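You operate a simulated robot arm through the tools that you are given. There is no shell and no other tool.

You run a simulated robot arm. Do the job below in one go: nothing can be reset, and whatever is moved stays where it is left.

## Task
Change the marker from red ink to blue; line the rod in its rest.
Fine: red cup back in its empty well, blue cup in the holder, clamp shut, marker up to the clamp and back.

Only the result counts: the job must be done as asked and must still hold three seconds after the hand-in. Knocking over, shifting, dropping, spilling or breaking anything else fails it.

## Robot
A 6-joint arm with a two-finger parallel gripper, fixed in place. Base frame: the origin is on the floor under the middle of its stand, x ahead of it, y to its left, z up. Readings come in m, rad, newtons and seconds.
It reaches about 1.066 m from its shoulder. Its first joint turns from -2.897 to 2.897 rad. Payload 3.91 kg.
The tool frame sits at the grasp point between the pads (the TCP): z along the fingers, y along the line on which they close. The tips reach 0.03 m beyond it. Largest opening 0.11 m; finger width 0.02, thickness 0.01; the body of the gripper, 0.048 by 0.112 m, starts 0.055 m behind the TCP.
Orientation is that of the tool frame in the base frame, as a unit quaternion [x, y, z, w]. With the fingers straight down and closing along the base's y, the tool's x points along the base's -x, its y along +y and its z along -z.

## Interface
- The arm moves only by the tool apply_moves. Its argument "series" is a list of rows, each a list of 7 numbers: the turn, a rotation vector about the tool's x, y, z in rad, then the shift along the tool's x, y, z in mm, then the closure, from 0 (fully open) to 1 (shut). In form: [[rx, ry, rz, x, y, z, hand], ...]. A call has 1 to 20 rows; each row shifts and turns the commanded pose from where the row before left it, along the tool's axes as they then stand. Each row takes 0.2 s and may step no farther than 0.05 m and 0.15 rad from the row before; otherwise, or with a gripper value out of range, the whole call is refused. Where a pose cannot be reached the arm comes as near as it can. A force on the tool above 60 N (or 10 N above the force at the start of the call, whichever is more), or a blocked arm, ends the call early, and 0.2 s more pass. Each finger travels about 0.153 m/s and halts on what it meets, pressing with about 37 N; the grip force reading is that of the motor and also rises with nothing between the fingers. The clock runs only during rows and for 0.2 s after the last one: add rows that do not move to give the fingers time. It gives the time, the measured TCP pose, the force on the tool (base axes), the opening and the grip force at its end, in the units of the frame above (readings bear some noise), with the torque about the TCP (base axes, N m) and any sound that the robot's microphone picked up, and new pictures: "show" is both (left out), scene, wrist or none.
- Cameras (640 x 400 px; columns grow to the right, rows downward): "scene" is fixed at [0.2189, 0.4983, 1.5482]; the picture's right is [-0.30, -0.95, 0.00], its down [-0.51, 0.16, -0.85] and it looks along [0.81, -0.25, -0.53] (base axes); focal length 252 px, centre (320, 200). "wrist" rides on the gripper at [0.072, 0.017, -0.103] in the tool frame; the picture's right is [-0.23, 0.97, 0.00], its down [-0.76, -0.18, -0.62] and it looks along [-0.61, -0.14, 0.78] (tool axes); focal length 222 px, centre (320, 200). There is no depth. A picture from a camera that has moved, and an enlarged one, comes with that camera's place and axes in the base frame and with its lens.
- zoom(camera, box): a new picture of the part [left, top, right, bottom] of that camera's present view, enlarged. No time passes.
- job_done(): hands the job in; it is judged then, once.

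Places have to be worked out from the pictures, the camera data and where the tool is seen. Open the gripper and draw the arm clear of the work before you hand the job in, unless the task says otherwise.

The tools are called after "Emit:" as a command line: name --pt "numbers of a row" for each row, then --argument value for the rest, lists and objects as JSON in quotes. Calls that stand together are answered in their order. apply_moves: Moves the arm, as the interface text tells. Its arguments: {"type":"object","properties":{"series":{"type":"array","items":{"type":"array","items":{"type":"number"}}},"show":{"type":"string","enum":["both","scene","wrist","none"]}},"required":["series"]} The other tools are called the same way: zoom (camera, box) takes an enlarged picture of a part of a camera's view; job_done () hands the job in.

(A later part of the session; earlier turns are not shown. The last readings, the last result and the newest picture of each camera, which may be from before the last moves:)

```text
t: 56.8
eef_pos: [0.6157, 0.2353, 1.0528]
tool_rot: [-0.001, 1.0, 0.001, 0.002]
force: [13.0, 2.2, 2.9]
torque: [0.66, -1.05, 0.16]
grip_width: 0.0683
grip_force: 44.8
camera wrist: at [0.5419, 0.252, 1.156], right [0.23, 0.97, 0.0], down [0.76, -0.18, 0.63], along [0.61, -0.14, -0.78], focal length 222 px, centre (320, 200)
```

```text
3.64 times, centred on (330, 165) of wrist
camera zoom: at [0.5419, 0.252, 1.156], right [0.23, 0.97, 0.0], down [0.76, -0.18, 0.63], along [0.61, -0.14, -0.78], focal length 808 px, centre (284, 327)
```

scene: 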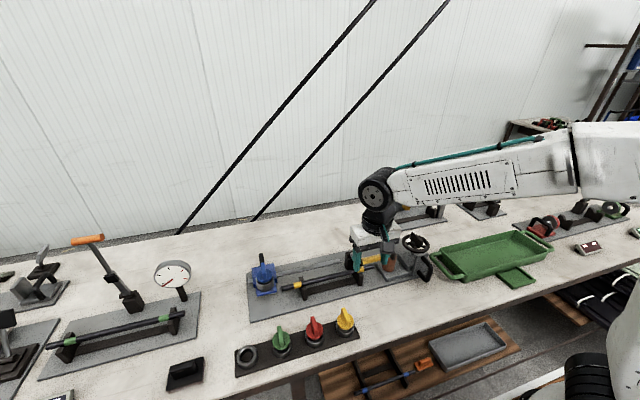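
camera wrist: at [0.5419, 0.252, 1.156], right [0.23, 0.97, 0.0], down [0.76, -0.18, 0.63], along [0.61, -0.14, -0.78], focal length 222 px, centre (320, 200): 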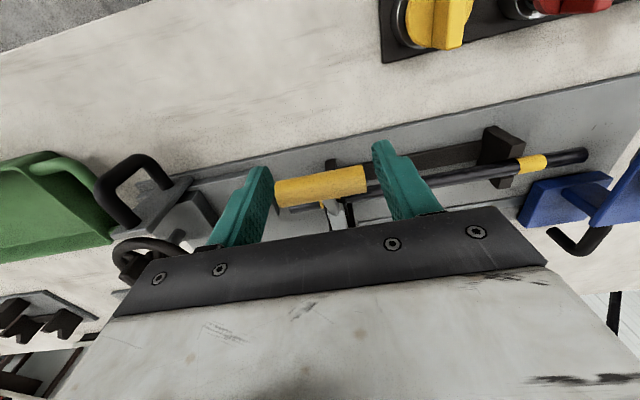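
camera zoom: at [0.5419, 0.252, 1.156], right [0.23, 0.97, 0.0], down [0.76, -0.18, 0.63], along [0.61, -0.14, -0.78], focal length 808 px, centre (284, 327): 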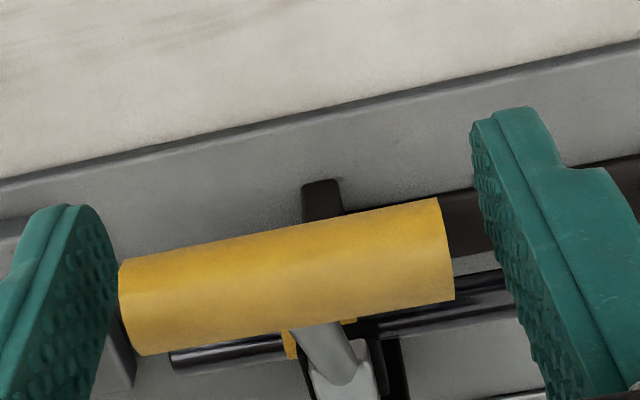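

A small inward pull (fx +13) and no pad contact yet. I continue another 5° with smaller x travel.

Emit:
apply_moves --pt "0 0 0 1.0 0 2.8 0.5" --pt "0 0 0 1.0 0 2.8 0.5" --pt "0 0 0 1.2 0 2.8 0.5" --pt "0 0 0 1.1 0 2.8 0.5" --pt "0 0 0 0 0 0 0.5" --pt "0 0 0 0 0 0 0.5" --show "wrist"

Emit:
zoom --camera "wrist" --box '[260, 110, 400, 220]'

Emit:
zoom --camera "scene" --box '[325, 230, 395, 290]'

```text
t: 58.2
eef_pos: [0.611, 0.2352, 1.0403]
tool_rot: [-0.001, 1.0, 0.0, 0.0]
force: [3.0, 8.2, 4.2]
torque: [0.62, -0.86, 0.24]
grip_width: 0.0684
grip_force: 44.9
camera wrist: at [0.5371, 0.2521, 1.1441], right [0.23, 0.97, 0.0], down [0.76, -0.18, 0.62], along [0.61, -0.14, -0.78], focal length 222 px, centre (320, 200)
```

wrist: 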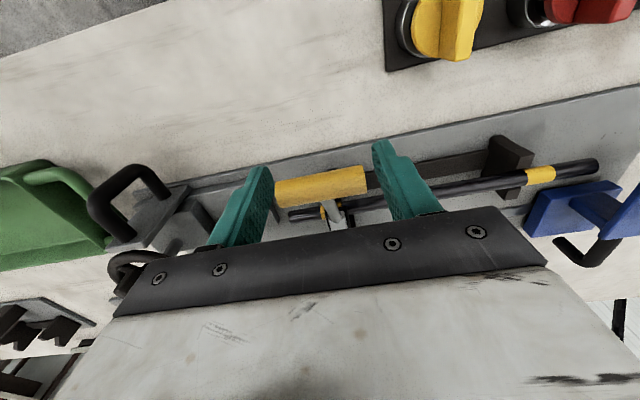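

```text
3.64 times, centred on (330, 165) of wrist
camera zoom: at [0.5371, 0.2521, 1.1441], right [0.23, 0.97, 0.0], down [0.76, -0.18, 0.62], along [0.61, -0.14, -0.78], focal length 808 px, centre (284, 327)
```

zoom: 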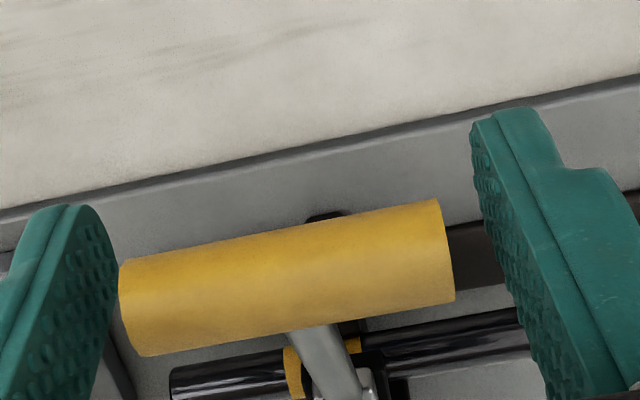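

```text
6.67 times, centred on (360, 260) of scene
camera zoom: at [0.2189, 0.4983, 1.5482], right [-0.3, -0.95, 0.0], down [-0.51, 0.16, -0.85], along [0.81, -0.25, -0.53], focal length 1681 px, centre (53, -200)
```

zoom: 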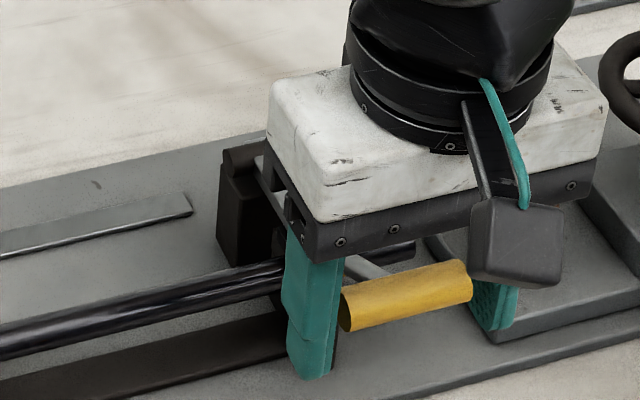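

Still tracking, forces low; the pad is close to the rod's yellow band. I go 6° more.

Emit:
apply_moves --pt "0 0 0 1.1 -0.1 3.2 0.5" --pt "0 0 0 1.0 0 3.2 0.5" --pt "0 0 0 0.9 0 3.3 0.5" --pt "0 0 0 0.8 0 3.3 0.5" --pt "0 0 0 0 0 0 0.5" --pt "0 0 0 0 0 0 0.5" --show "wrist"

Emit:
zoom --camera "wrist" --box '[260, 110, 400, 220]'

Emit:
zoom --camera "scene" --box '[325, 230, 395, 290]'

```text
t: 59.2
eef_pos: [0.6091, 0.2348, 1.0326]
tool_rot: [0.0, 1.0, 0.003, 0.005]
force: [-15.9, -1.5, 23.4]
torque: [-0.86, 0.98, -0.04]
grip_width: 0.0685
grip_force: 44.5
stopped in row 4: the force on the tool passed its limit at 66 N (the readings are from after the stop); the commanded pose is now the measured one
camera wrist: at [0.534, 0.2514, 1.136], right [0.23, 0.97, 0.01], down [0.76, -0.18, 0.63], along [0.62, -0.14, -0.78], focal length 222 px, centre (320, 200)
```

wrist: 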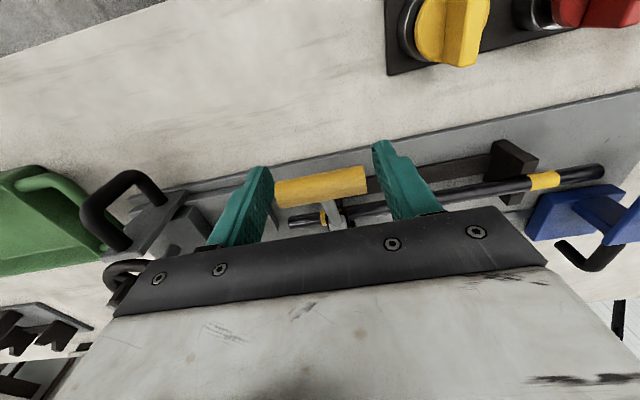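

```text
3.64 times, centred on (330, 165) of wrist
camera zoom: at [0.534, 0.2514, 1.136], right [0.23, 0.97, 0.01], down [0.76, -0.18, 0.63], along [0.62, -0.14, -0.78], focal length 808 px, centre (284, 327)
```

zoom: 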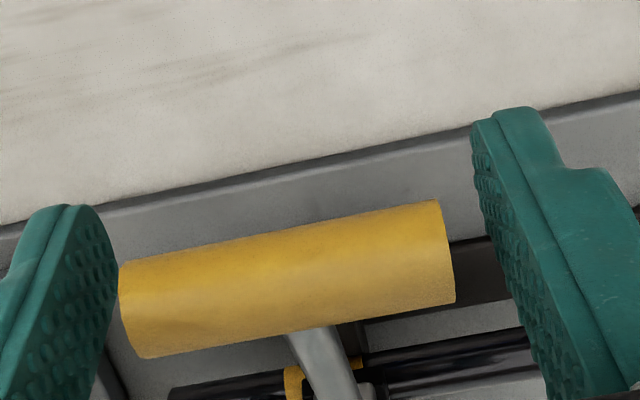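

```text
6.67 times, centred on (360, 260) of scene
camera zoom: at [0.2189, 0.4983, 1.5482], right [-0.3, -0.95, 0.0], down [-0.51, 0.16, -0.85], along [0.81, -0.25, -0.53], focal length 1681 px, centre (53, -200)
```

zoom: 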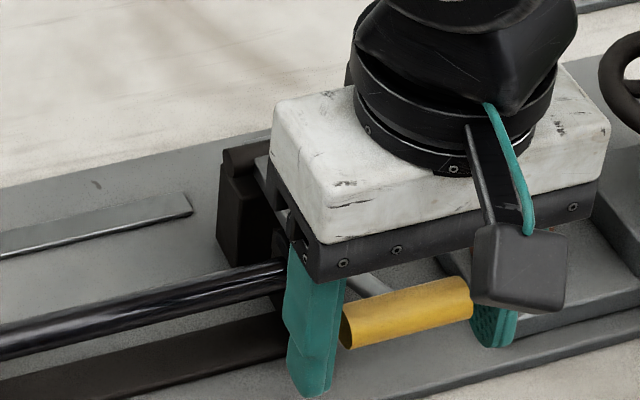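

The pad has met the rod: the call stopped at 66 N with the handle down at z ≈ 1.03. I open the fingers to release the bar and lift off to see whether the lever stays down.

Emit:
apply_moves --pt "0 0 0 0 0 0 0.3" --pt "0 0 0 0 0 0 0.1" --pt "0 0 0 0 0 0 0.0" --pt "0 0 0 0 0 0 0.0" --pt "0 0 0 0 0 -10 0.0" --pt "0 0 0 0 0 -20 0.0" --pt "0 0 0 0 0 -30 0.0" --pt "0 0 0 0 0 -40 0.0" --pt "0 0 0 0 0 0 0.0"

Emit:
zoom --camera "wrist" --box '[200, 30, 440, 210]'

Emit:
zoom --camera "scene" --box '[325, 230, 405, 300]'

```text
t: 61.2
eef_pos: [0.6084, 0.2375, 1.1354]
tool_rot: [-0.001, 1.0, 0.003, 0.004]
force: [0.2, 0.4, -0.1]
torque: [-0.03, 0.0, -0.03]
grip_width: 0.11
grip_force: 0.1
camera wrist: at [0.5341, 0.2552, 1.2373], right [0.23, 0.97, 0.01], down [0.76, -0.18, 0.63], along [0.61, -0.14, -0.78], focal length 222 px, centre (320, 200)
```

scene: 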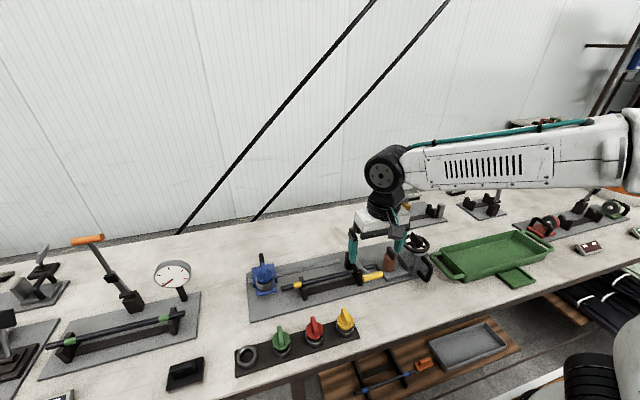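
wrist: 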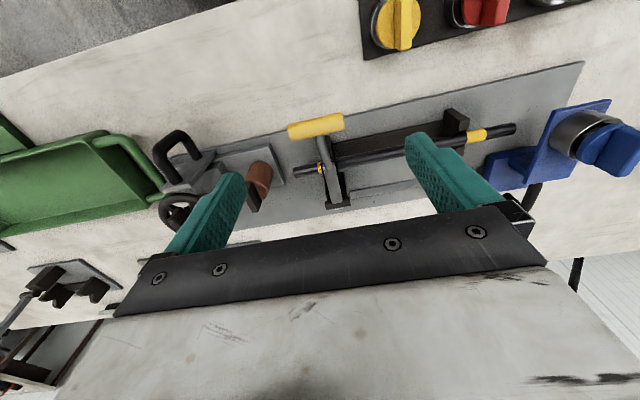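

```text
2.22 times, centred on (320, 120) of wrist
camera zoom: at [0.5341, 0.2552, 1.2373], right [0.23, 0.97, 0.01], down [0.76, -0.18, 0.63], along [0.61, -0.14, -0.78], focal length 494 px, centre (320, 378)
```

zoom: 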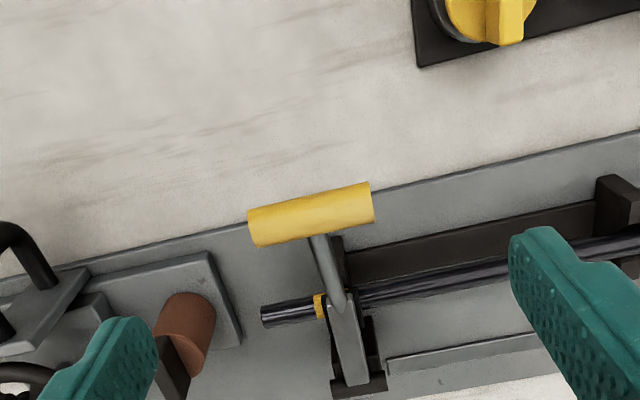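

```text
5.71 times, centred on (365, 265) of scene
camera zoom: at [0.2189, 0.4983, 1.5482], right [-0.3, -0.95, 0.0], down [-0.51, 0.16, -0.85], along [0.81, -0.25, -0.53], focal length 1441 px, centre (63, -171)
```

zoom: 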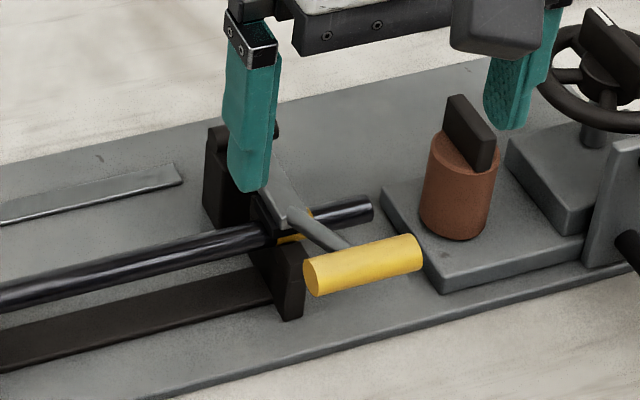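

The clamp stays down with its pad on the rod's band and the T-handle resting at about (0.606, 0.236). Next I rise and go over to the marker's rear handle to view its shape from above.

Emit:
apply_moves --pt "0.003 0.003 0 0 0 -35 0.6" --pt "0.002 0.002 0 0 0 -30 0.6" --pt "0 0 0 -15 35 0 0.6" --pt "0 0 0 -18 40 0 0.6" --pt "0 0 0 -18 40 0 0.6" --pt "0 0 0 -18 40 0 0.6" --pt "0 0 0 -18 40 0 0.6" --pt "0 0 0 -18 40 0 0.6" --pt "0 0 0 -20 32 0 0.6" --pt "0 0 0 0 0 0 0.6"

Emit:
zoom --camera "wrist" --box '[220, 40, 420, 210]'

Emit:
zoom --camera "scene" --box '[320, 230, 400, 300]'

Emit:
zoom --camera "scene" --box '[240, 240, 320, 310]'

```text
t: 63.4
eef_pos: [0.7334, 0.5023, 1.199]
tool_rot: [0.0, 1.0, 0.0, 0.003]
force: [0.0, 0.3, 0.4]
torque: [0.01, -0.02, -0.02]
grip_width: 0.0443
grip_force: 0.2
camera wrist: at [0.6594, 0.52, 1.3016], right [0.23, 0.97, 0.0], down [0.76, -0.18, 0.63], along [0.61, -0.14, -0.78], focal length 222 px, centre (320, 200)
```

scene: 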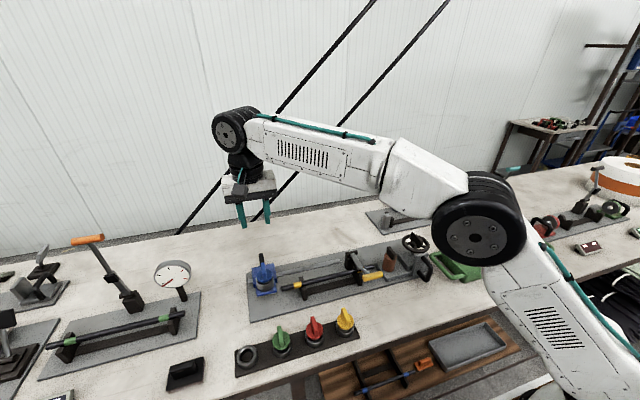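
wrist: 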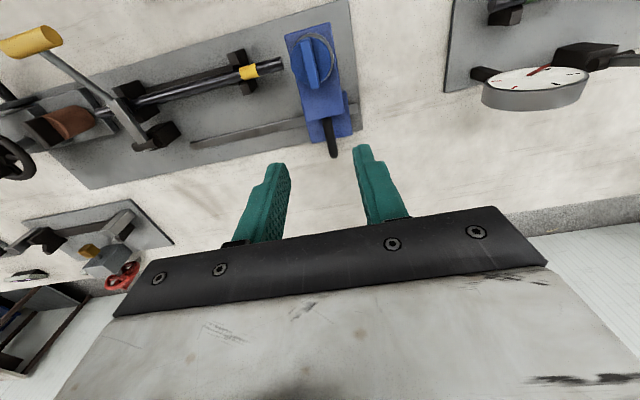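

```text
2.35 times, centred on (320, 125) of wrist
camera zoom: at [0.6594, 0.52, 1.3016], right [0.23, 0.97, 0.0], down [0.76, -0.18, 0.63], along [0.61, -0.14, -0.78], focal length 523 px, centre (320, 376)
```

zoom: 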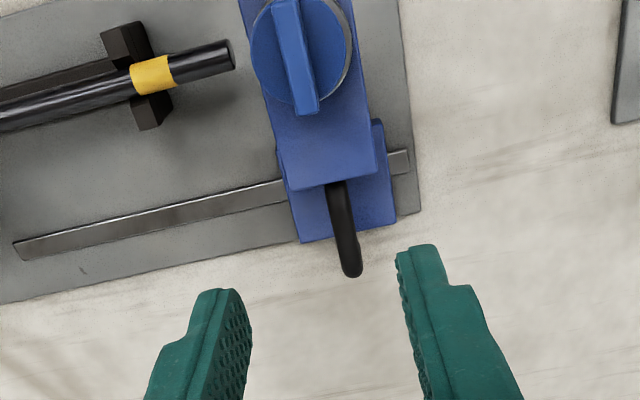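

```text
5.71 times, centred on (360, 265) of scene
camera zoom: at [0.2189, 0.4983, 1.5482], right [-0.3, -0.95, 0.0], down [-0.51, 0.16, -0.85], along [0.81, -0.25, -0.53], focal length 1441 px, centre (91, -171)
```

zoom: 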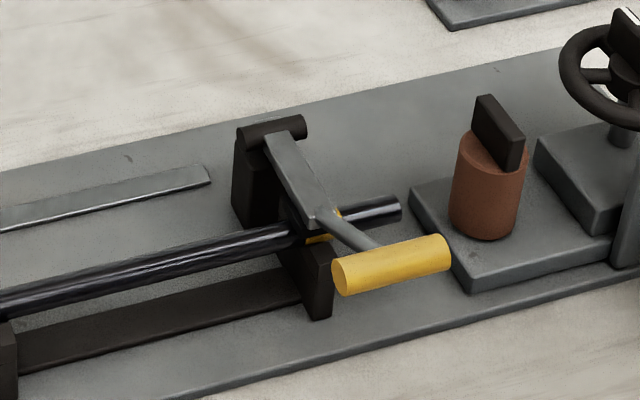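

```text
5.71 times, centred on (280, 275) of scene
camera zoom: at [0.2189, 0.4983, 1.5482], right [-0.3, -0.95, 0.0], down [-0.51, 0.16, -0.85], along [0.81, -0.25, -0.53], focal length 1441 px, centre (549, -229)
```

zoom: 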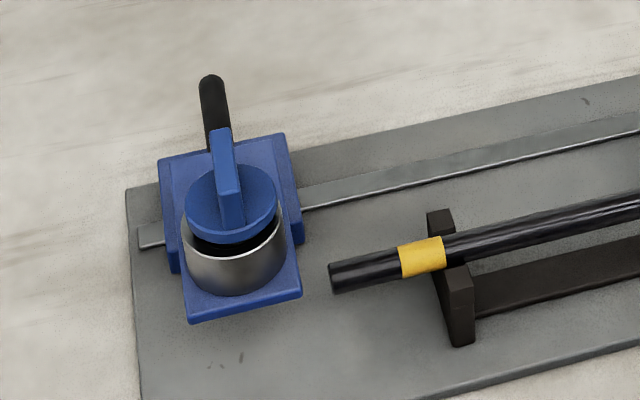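

The lever lies flat with its pad on the rod band; the rear handle runs along x from 0.769 to ~0.815 at y ≈ 0.503, z ≈ 0.99. I move over it at x ≈ 0.792, narrow the fingers to ~33 mm and descend partway to check.

Emit:
apply_moves --pt "0 0 0 -30 0.5 0 0.7" --pt "0 0 0 -28 0.5 0 0.7" --pt "0 0 0 0 0 40 0.7" --pt "0 0 0 0 0 40 0.7" --pt "0 0 0 0 0 40 0.7" --pt "0 0 0 0 0 25 0.7" --pt "0 0 0 0 0 0 0.7" --pt "0 0 0 0 0 0 0.7"

Emit:
zoom --camera "wrist" --box '[220, 60, 420, 210]'

Emit:
zoom --camera "scene" --box '[230, 220, 320, 310]'

```text
t: 65.2
eef_pos: [0.788, 0.5025, 1.0537]
tool_rot: [-0.001, 1.0, 0.0, 0.003]
force: [-0.4, -0.7, -0.3]
torque: [-0.02, 0.02, -0.01]
grip_width: 0.0327
grip_force: 0.1
camera wrist: at [0.7153, 0.5199, 1.1559], right [0.23, 0.97, 0.0], down [0.76, -0.18, 0.63], along [0.61, -0.14, -0.78], focal length 222 px, centre (320, 200)
```

scene: 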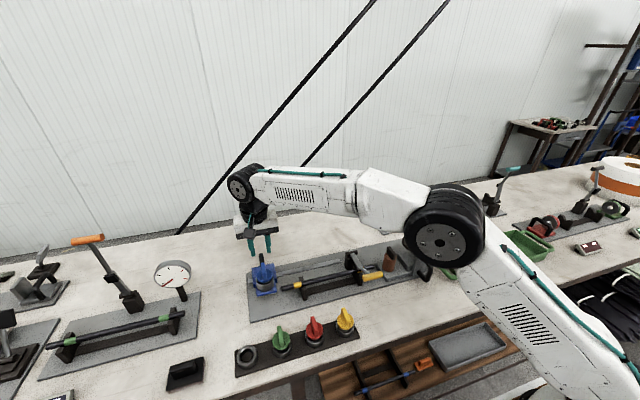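
wrist: 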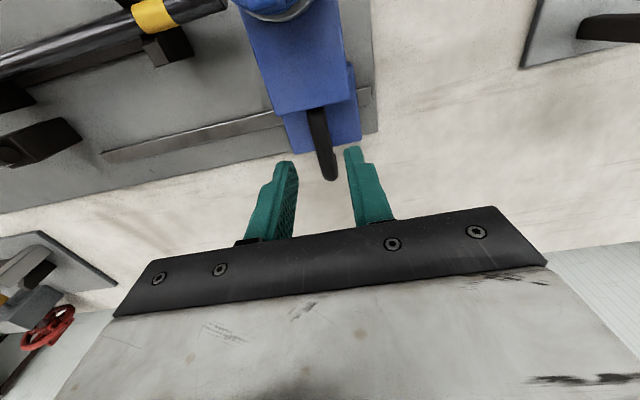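

```text
2.67 times, centred on (320, 135) of wrist
camera zoom: at [0.7153, 0.5199, 1.1559], right [0.23, 0.97, 0.0], down [0.76, -0.18, 0.63], along [0.61, -0.14, -0.78], focal length 592 px, centre (320, 373)
```

zoom: 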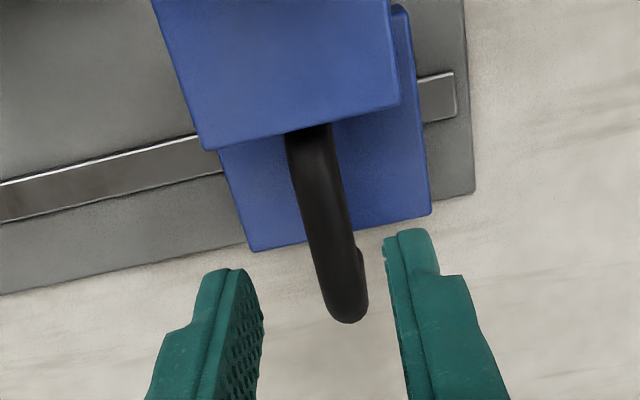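

```text
4.44 times, centred on (275, 265) of scene
camera zoom: at [0.2189, 0.4983, 1.5482], right [-0.3, -0.95, 0.0], down [-0.51, 0.16, -0.85], along [0.81, -0.25, -0.53], focal length 1121 px, centre (520, -89)
```

zoom: 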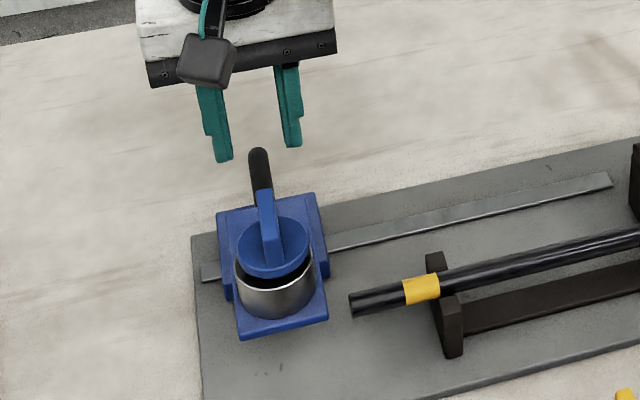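

The handle centre line is at y ≈ 0.5045, height ≈ 0.985. I shift +12 mm x, +1.6 mm y and lower 52 mm so the fingers straddle it without touching.

Emit:
apply_moves --pt "0 0 0 -12 1.6 0 0.7" --pt "0 0 0 0 0 20 0.7" --pt "0 0 0 0 0 15 0.7" --pt "0 0 0 0 0 10 0.7" --pt "0 0 0 0 0 7 0.7" --pt "0 0 0 0 0 0 0.7" --pt "0 0 0 0 0 0 0.7"

Emit:
zoom --camera "wrist" --box '[220, 60, 420, 210]'

Emit:
zoom --camera "scene" --box '[230, 220, 320, 310]'

```text
t: 66.8
eef_pos: [0.8034, 0.5035, 0.9996]
tool_rot: [-0.002, 1.0, 0.0, 0.003]
force: [-0.1, -0.4, -1.7]
torque: [0.0, -0.04, -0.01]
grip_width: 0.0334
grip_force: 0.1
camera wrist: at [0.7294, 0.522, 1.1038], right [0.23, 0.97, 0.0], down [0.76, -0.18, 0.63], along [0.61, -0.14, -0.78], focal length 222 px, centre (320, 200)
```

scene: 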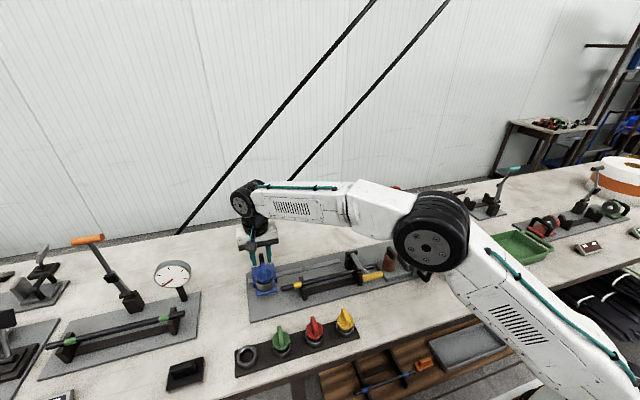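
wrist: 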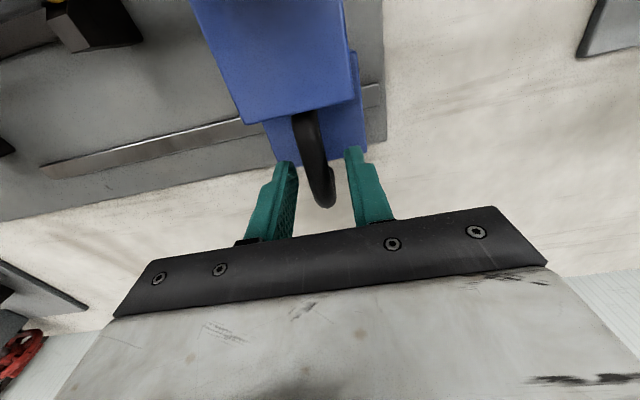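

```text
2.67 times, centred on (320, 135) of wrist
camera zoom: at [0.7294, 0.522, 1.1038], right [0.23, 0.97, 0.0], down [0.76, -0.18, 0.63], along [0.61, -0.14, -0.78], focal length 592 px, centre (320, 373)
```

zoom: 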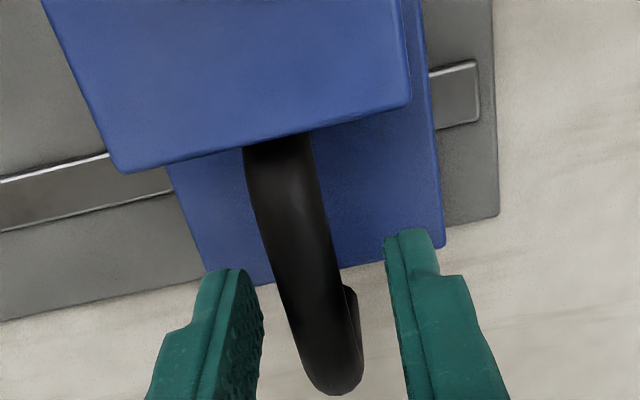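

```text
4.44 times, centred on (275, 265) of scene
camera zoom: at [0.2189, 0.4983, 1.5482], right [-0.3, -0.95, 0.0], down [-0.51, 0.16, -0.85], along [0.81, -0.25, -0.53], focal length 1121 px, centre (520, -89)
```

zoom: 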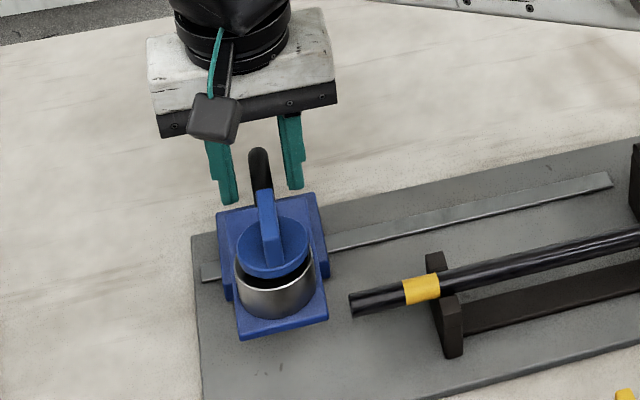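

The handle lies between the fingers, tips well below its centre. I narrow the cage to ~22 mm and push toward −y by 45 mm to check that the carriage slides freely.

Emit:
apply_moves --pt "0 0 0 0 0 0 0.8" --pt "0 0 0 0 0 0 0.8" --pt "0 0 0 0.1 -5 0 0.8" --pt "0 0 0 0.1 -10 0 0.8" --pt "0 0 0 0.2 -15 0 0.8" --pt "0 0 0 0.2 -15 0 0.8" --pt "0 0 0 0 0 0 0.8"

Emit:
zoom --camera "wrist" --box '[220, 60, 420, 210]'

Emit:
zoom --camera "scene" --box '[230, 220, 350, 310]'

```text
t: 68.4
eef_pos: [0.8043, 0.4596, 0.9995]
tool_rot: [-0.001, 1.0, 0.0, 0.003]
force: [-1.3, 1.6, 1.7]
torque: [0.09, 0.02, 0.0]
grip_width: 0.0227
grip_force: 0.6
camera wrist: at [0.73, 0.4762, 1.1029], right [0.23, 0.97, 0.0], down [0.76, -0.18, 0.63], along [0.61, -0.14, -0.78], focal length 222 px, centre (320, 200)
```

scene: 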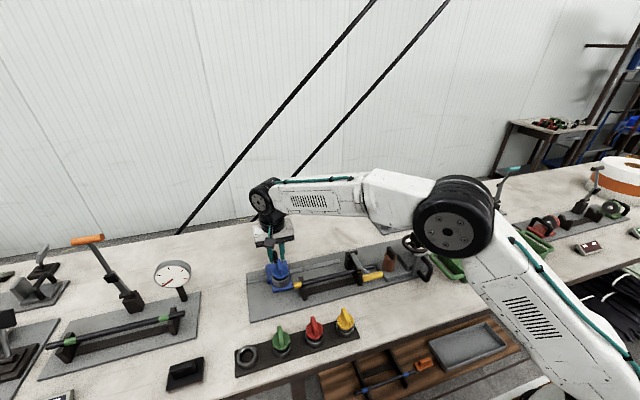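
wrist: 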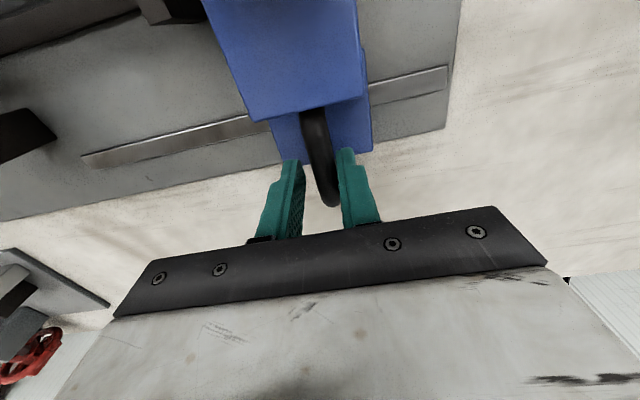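

```text
2.67 times, centred on (320, 135) of wrist
camera zoom: at [0.73, 0.4762, 1.1029], right [0.23, 0.97, 0.0], down [0.76, -0.18, 0.63], along [0.61, -0.14, -0.78], focal length 592 px, centre (320, 373)
```

zoom: 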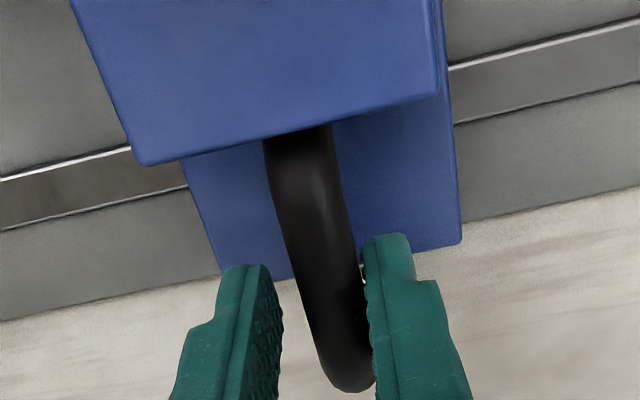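

```text
4.44 times, centred on (290, 265) of scene
camera zoom: at [0.2189, 0.4983, 1.5482], right [-0.3, -0.95, 0.0], down [-0.51, 0.16, -0.85], along [0.81, -0.25, -0.53], focal length 1121 px, centre (453, -89)
```

zoom: 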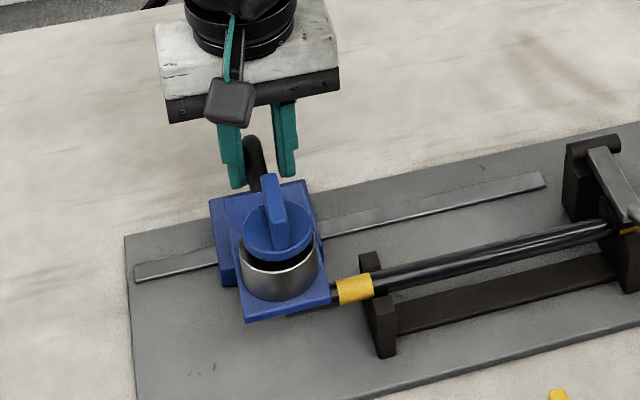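

The carriage slides freely over the rod (≈2 N). I push 120 mm farther toward the clamp.

Emit:
apply_moves --pt "0 0 0 0.2 -15 0 0.8" --pt "0 0 0 0.2 -15 0 0.8" --pt "0 0 0 0.2 -15 0 0.8" --pt "0 0 0 0.2 -15 0 0.8" --pt "0 0 0 0.2 -15 0 0.8" --pt "0 0 0 0.2 -15 0 0.8" --pt "0 0 0 0.2 -15 0 0.8" --pt "0 0 0 0.2 -15 0 0.8" --pt "0 0 0 0 0 0 0.8"

Emit:
zoom --camera "wrist" --box '[180, 40, 420, 210]'

Emit:
zoom --camera "scene" --box '[270, 210, 400, 310]'

```text
t: 70.4
eef_pos: [0.8013, 0.339, 1.0]
tool_rot: [0.0, 1.0, 0.0, 0.003]
force: [0.2, 0.9, 0.9]
torque: [0.02, -0.02, -0.05]
grip_width: 0.023
grip_force: 1.2
camera wrist: at [0.7269, 0.3572, 1.1036], right [0.23, 0.97, 0.0], down [0.76, -0.18, 0.63], along [0.61, -0.14, -0.78], focal length 222 px, centre (320, 200)
```

scene: 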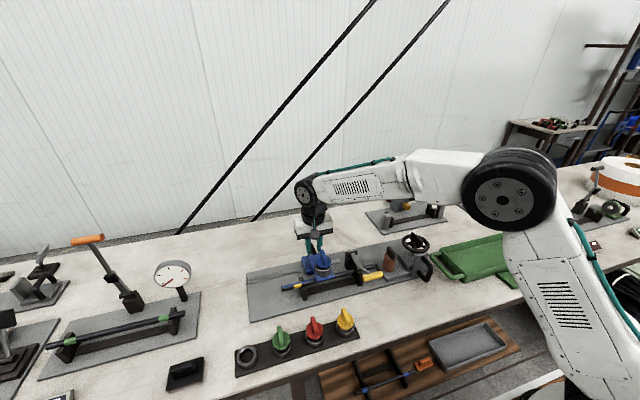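
wrist: 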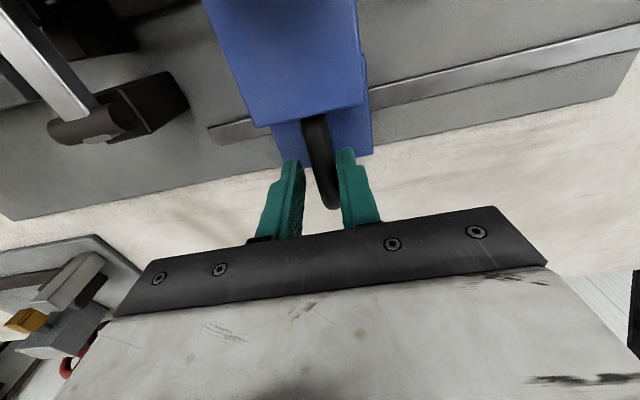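

```text
2.35 times, centred on (300, 125) of wrist
camera zoom: at [0.7269, 0.3572, 1.1036], right [0.23, 0.97, 0.0], down [0.76, -0.18, 0.63], along [0.61, -0.14, -0.78], focal length 523 px, centre (367, 376)
```

zoom: 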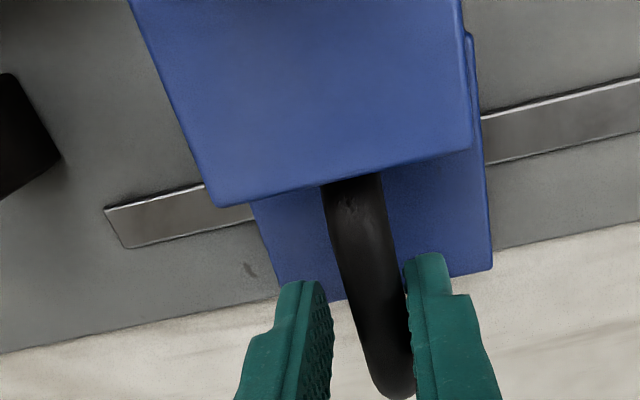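

```text
4.00 times, centred on (335, 260) of scene
camera zoom: at [0.2189, 0.4983, 1.5482], right [-0.3, -0.95, 0.0], down [-0.51, 0.16, -0.85], along [0.81, -0.25, -0.53], focal length 1009 px, centre (260, -40)
```

zoom: 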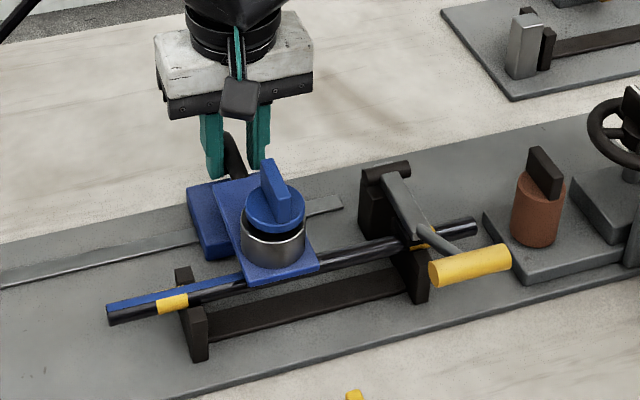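

A blue line is appearing on the rod behind the marker. About 5 cm remain before the clamp; I push 36 mm more, then slow down.

Emit:
apply_moves --pt "0 0 0 0.2 -12 0 0.8" --pt "0 0 0 0.1 -10 0 0.8" --pt "0 0 0 0.1 -8 0 0.8" --pt "0 0 0 0.1 -6 0 0.8" --pt "0 0 0 0 0 0 0.8"

Emit:
zoom --camera "wrist" --box '[180, 40, 420, 210]'

Emit:
zoom --camera "scene" --box '[300, 230, 400, 310]'

```text
t: 71.6
eef_pos: [0.8008, 0.3028, 1.0003]
tool_rot: [0.0, 1.0, 0.0, 0.002]
force: [-0.9, 1.9, -1.1]
torque: [-0.03, 0.0, -0.03]
grip_width: 0.023
grip_force: 0.3
camera wrist: at [0.7265, 0.3206, 1.1043], right [0.23, 0.97, 0.0], down [0.76, -0.18, 0.63], along [0.61, -0.14, -0.78], focal length 222 px, centre (320, 200)
```

scene: 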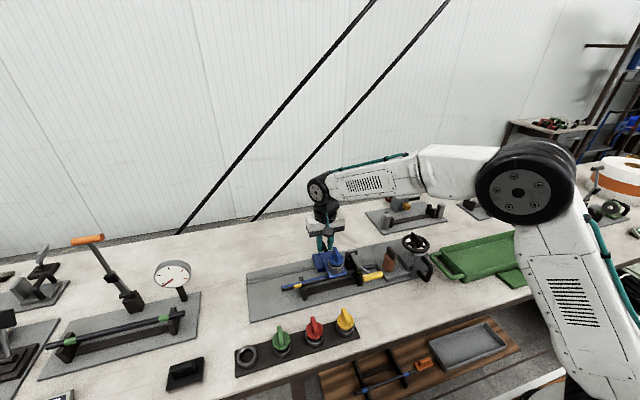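
wrist: 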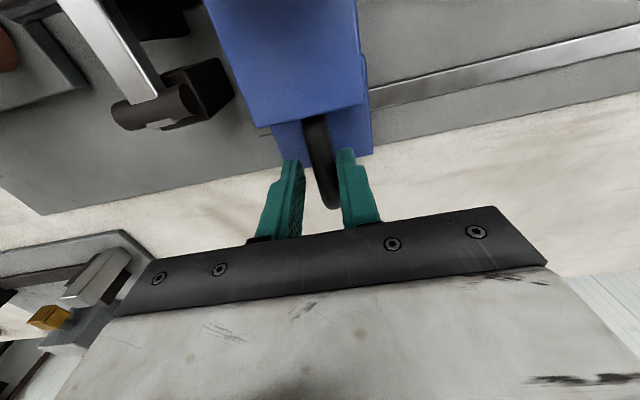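

```text
2.35 times, centred on (300, 125) of wrist
camera zoom: at [0.7265, 0.3206, 1.1043], right [0.23, 0.97, 0.0], down [0.76, -0.18, 0.63], along [0.61, -0.14, -0.78], focal length 523 px, centre (367, 376)
```

zoom: 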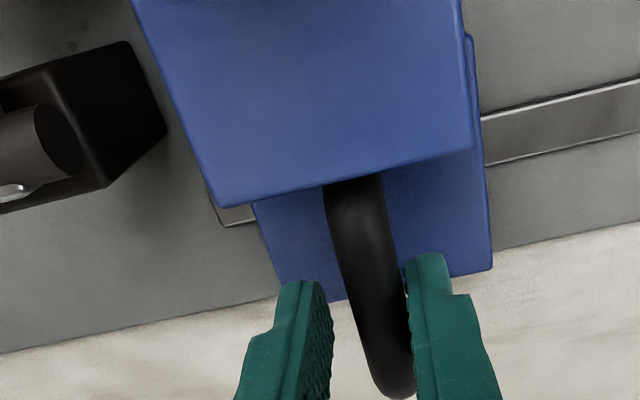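

```text
5.00 times, centred on (350, 270) of scene
camera zoom: at [0.2189, 0.4983, 1.5482], right [-0.3, -0.95, 0.0], down [-0.51, 0.16, -0.85], along [0.81, -0.25, -0.53], focal length 1261 px, centre (170, -150)
```

zoom: 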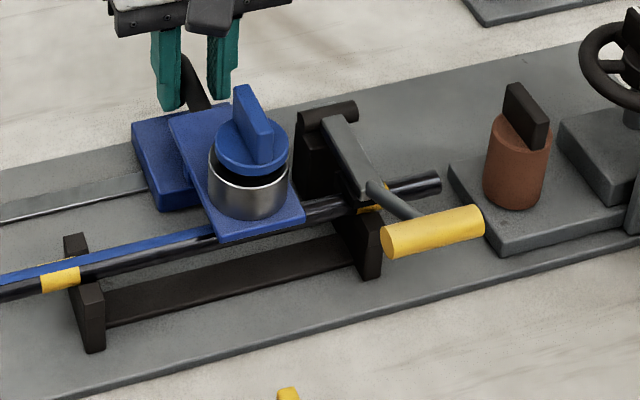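

About 1.5–3 cm remain to the clamp. I push on in 3 mm steps for 15 mm, watching for the stop.

Emit:
apply_moves --pt "0 0 0 0 -3 0 0.8" --pt "0 0 0 0 -3 0 0.8" --pt "0 0 0 0 -3 0 0.8" --pt "0 0 0 0 -3 0 0.8" --pt "0 0 0 0 -3 0 0.8" --pt "0 0 0 0 0 0 0.8" --show "scene"

Emit:
zoom --camera "wrist" --box '[180, 40, 420, 210]'

Emit:
zoom --camera "scene" --box '[300, 230, 400, 310]'

```text
t: 73.0
eef_pos: [0.8021, 0.2896, 1.0013]
tool_rot: [-0.001, 1.0, 0.001, 0.003]
force: [-1.4, 7.0, 2.3]
torque: [0.1, 0.04, -0.03]
grip_width: 0.0252
grip_force: 2.9
```

scene: 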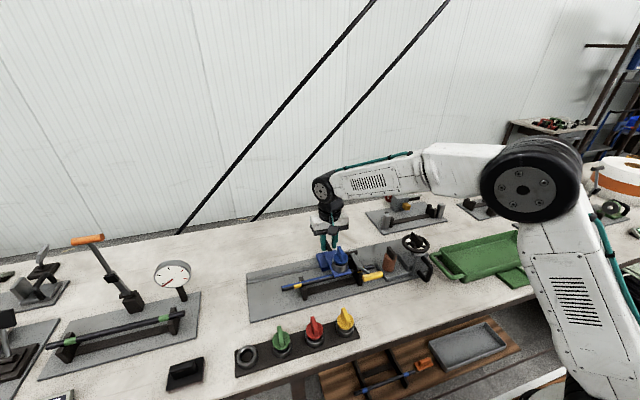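

```text
2.35 times, centred on (300, 125) of wrist
camera zoom: at [0.7281, 0.3064, 1.1048], right [0.23, 0.97, 0.0], down [0.76, -0.18, 0.63], along [0.61, -0.14, -0.78], focal length 523 px, centre (367, 376)
```

zoom: 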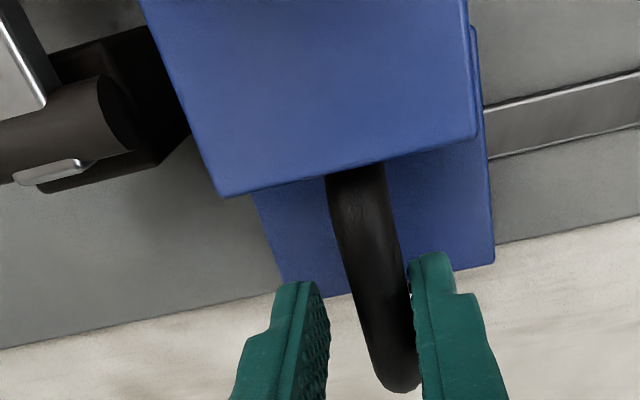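

```text
5.00 times, centred on (350, 270) of scene
camera zoom: at [0.2189, 0.4983, 1.5482], right [-0.3, -0.95, 0.0], down [-0.51, 0.16, -0.85], along [0.81, -0.25, -0.53], focal length 1261 px, centre (170, -150)
```

zoom: 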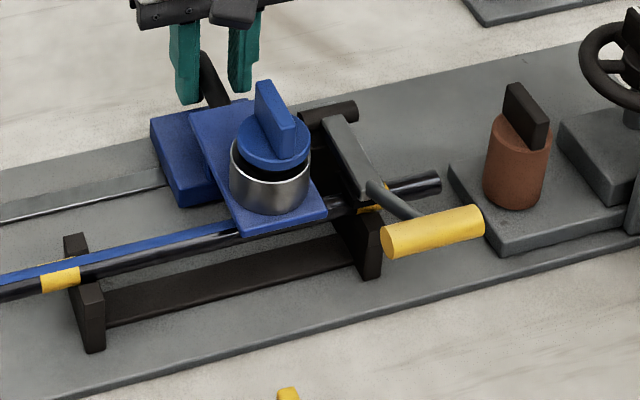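

fy rose to 7 N and the finger was pushed back slightly, so the marker is meeting its stop. I push 3 mm more gently to confirm it is at the end.

Emit:
apply_moves --pt "0 0 0 0 -1.5 0 0.8" --pt "0 0 0 0 -1.5 0 0.8" --pt "0 0 0 0 0 0 0.8" --show "none"

Emit:
zoom --camera "scene" --box '[300, 230, 400, 310]'

Emit:
zoom --camera "wrist" --box '[180, 40, 420, 210]'

```text
t: 73.8
eef_pos: [0.8027, 0.2864, 0.9996]
tool_rot: [-0.001, 1.0, 0.001, 0.003]
force: [1.2, 16.9, 7.2]
torque: [0.29, 0.06, -0.21]
grip_width: 0.0302
grip_force: 8.1
```

```text
5.00 times, centred on (350, 270) of scene
camera zoom: at [0.2189, 0.4983, 1.5482], right [-0.3, -0.95, 0.0], down [-0.51, 0.16, -0.85], along [0.81, -0.25, -0.53], focal length 1261 px, centre (170, -150)
```

zoom: 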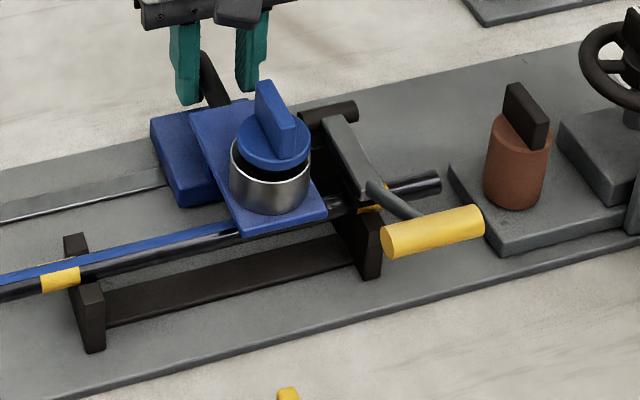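

```text
2.35 times, centred on (300, 125) of wrist
camera zoom: at [0.728, 0.3038, 1.1041], right [0.23, 0.97, 0.0], down [0.76, -0.18, 0.63], along [0.61, -0.14, -0.78], focal length 523 px, centre (367, 376)
```

zoom: 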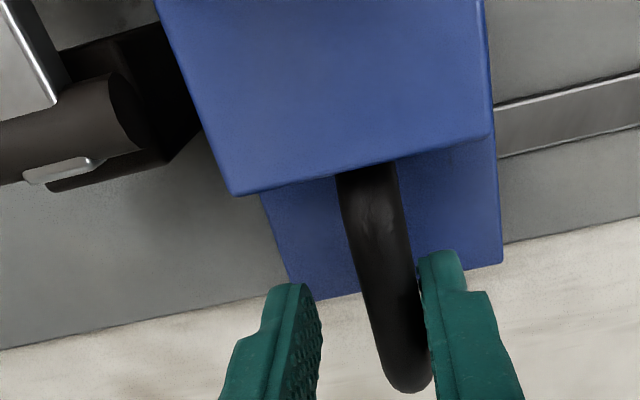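

The marker is unmistakably at its stop by the clamp (17 N, no further movement). Now I drive it back toward +y; first about 165 mm.

Emit:
apply_moves --pt "0 0 0 0 4 0 0.8" --pt "0 0 0 0 8 0 0.8" --pt "0 0 0 -0.1 13 0 0.8" --pt "0 0 0 -0.2 15 0 0.8" --pt "0 0 0 -0.2 15 0 0.8" --pt "0 0 0 -0.2 15 0 0.8" --pt "0 0 0 -0.2 15 0 0.8" --pt "0 0 0 -0.2 15 0 0.8" --pt "0 0 0 -0.2 15 0 0.8" --pt "0 0 0 -0.2 15 0 0.8" --pt "0 0 0 -0.2 15 0 0.8" --pt "0 0 0 -0.2 15 0 0.8" --pt "0 0 0 0 0 0 0.8"

Emit:
zoom --camera "wrist" --box '[220, 60, 420, 210]'

Emit:
zoom --camera "scene" --box '[240, 220, 400, 310]'

```text
t: 76.6
eef_pos: [0.8031, 0.4471, 1.0004]
tool_rot: [-0.001, 1.0, 0.001, 0.003]
force: [0.5, -0.6, 1.5]
torque: [-0.05, -0.01, -0.02]
grip_width: 0.0226
grip_force: 0.2
camera wrist: at [0.7282, 0.4639, 1.105], right [0.23, 0.97, 0.0], down [0.76, -0.18, 0.63], along [0.61, -0.14, -0.78], focal length 222 px, centre (320, 200)
```

scene: 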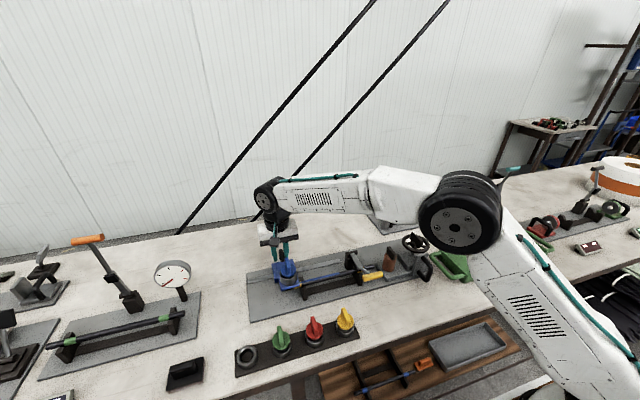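
wrist: 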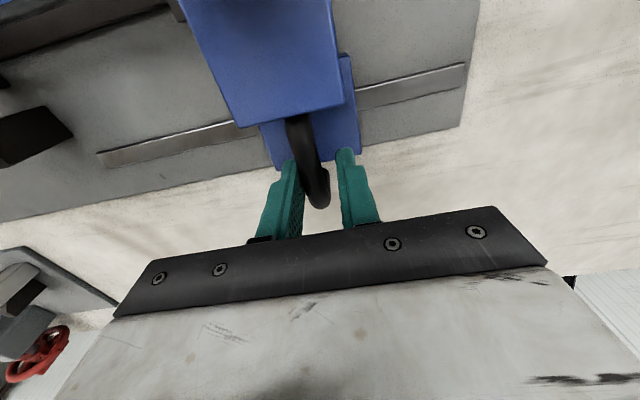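

```text
2.67 times, centred on (320, 135) of wrist
camera zoom: at [0.7282, 0.4639, 1.105], right [0.23, 0.97, 0.0], down [0.76, -0.18, 0.63], along [0.61, -0.14, -0.78], focal length 592 px, centre (320, 373)
```

zoom: 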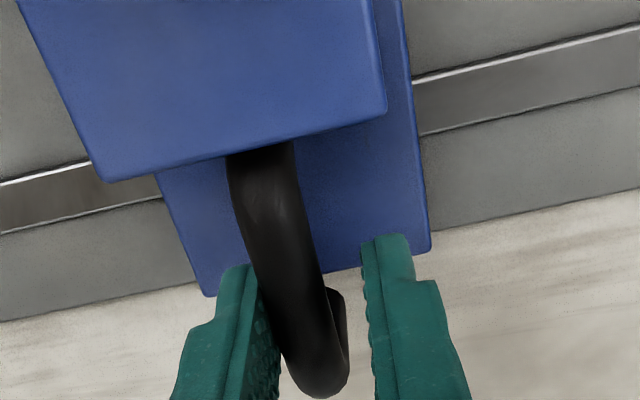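

```text
4.00 times, centred on (320, 265) of scene
camera zoom: at [0.2189, 0.4983, 1.5482], right [-0.3, -0.95, 0.0], down [-0.51, 0.16, -0.85], along [0.81, -0.25, -0.53], focal length 1009 px, centre (320, -60)
```

zoom: 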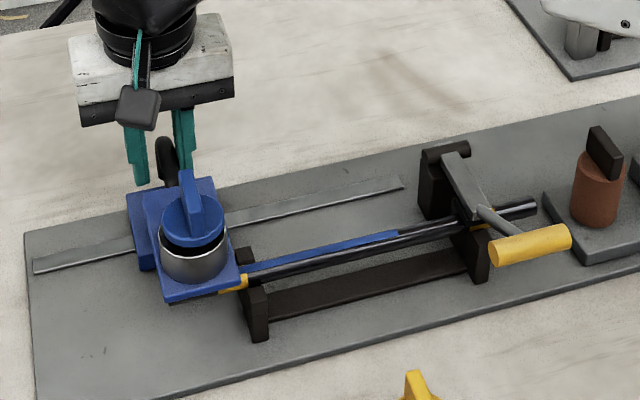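

A blue line runs along the rod up to near the clamp, and the carriage follows back. I push 45 mm more, then fine steps to the home position.

Emit:
apply_moves --pt "0 0 0 -0.2 15 0 0.8" --pt "0 0 0 -0.2 15 0 0.8" --pt "0 0 0 -0.1 10 0 0.8" --pt "0 0 0 0 8 0 0.8" --pt "0 0 0 0 5 0 0.8" --pt "0 0 0 0 3 0 0.8" --pt "0 0 0 0 0 0 0.8"

Emit:
zoom --camera "wrist" --box '[220, 60, 420, 210]'

Emit:
zoom --camera "scene" --box '[230, 220, 320, 310]'

```text
t: 78.2
eef_pos: [0.8047, 0.5015, 1.0008]
tool_rot: [-0.001, 1.0, 0.001, 0.002]
force: [-1.1, -2.1, -0.2]
torque: [-0.01, -0.01, -0.03]
grip_width: 0.0229
grip_force: 1.0
camera wrist: at [0.7302, 0.5191, 1.1039], right [0.23, 0.97, 0.0], down [0.76, -0.18, 0.63], along [0.61, -0.14, -0.78], focal length 222 px, centre (320, 200)
```

scene: 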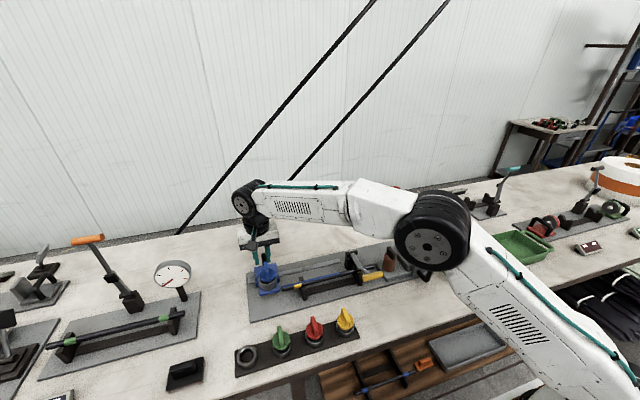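
wrist: 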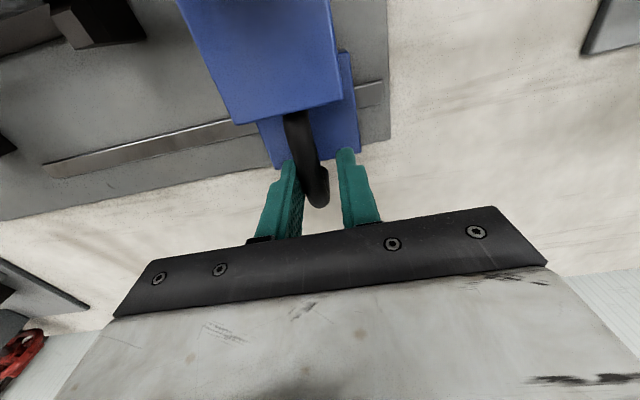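

```text
2.67 times, centred on (320, 135) of wrist
camera zoom: at [0.7302, 0.5191, 1.1039], right [0.23, 0.97, 0.0], down [0.76, -0.18, 0.63], along [0.61, -0.14, -0.78], focal length 592 px, centre (320, 373)
```

zoom: 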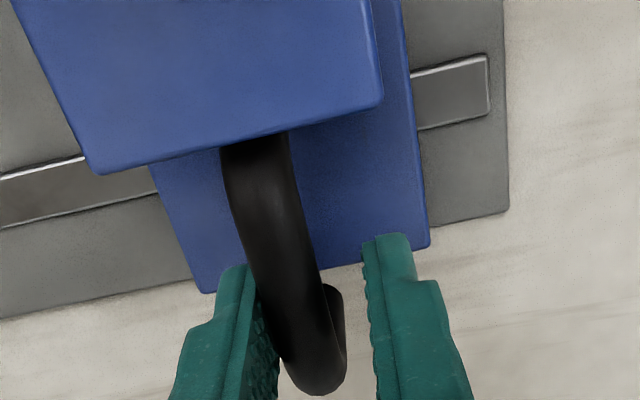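

```text
4.44 times, centred on (275, 265) of scene
camera zoom: at [0.2189, 0.4983, 1.5482], right [-0.3, -0.95, 0.0], down [-0.51, 0.16, -0.85], along [0.81, -0.25, -0.53], focal length 1121 px, centre (520, -89)
```

zoom: 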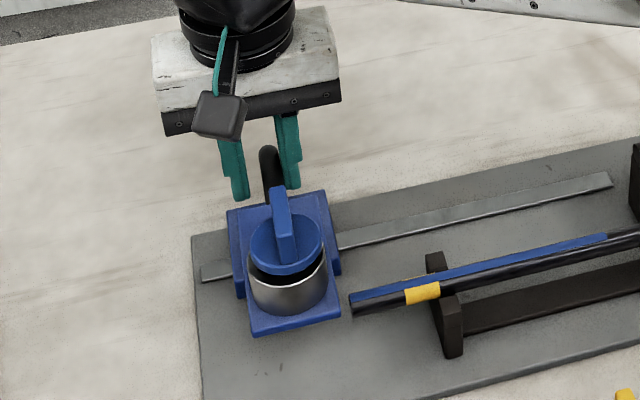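

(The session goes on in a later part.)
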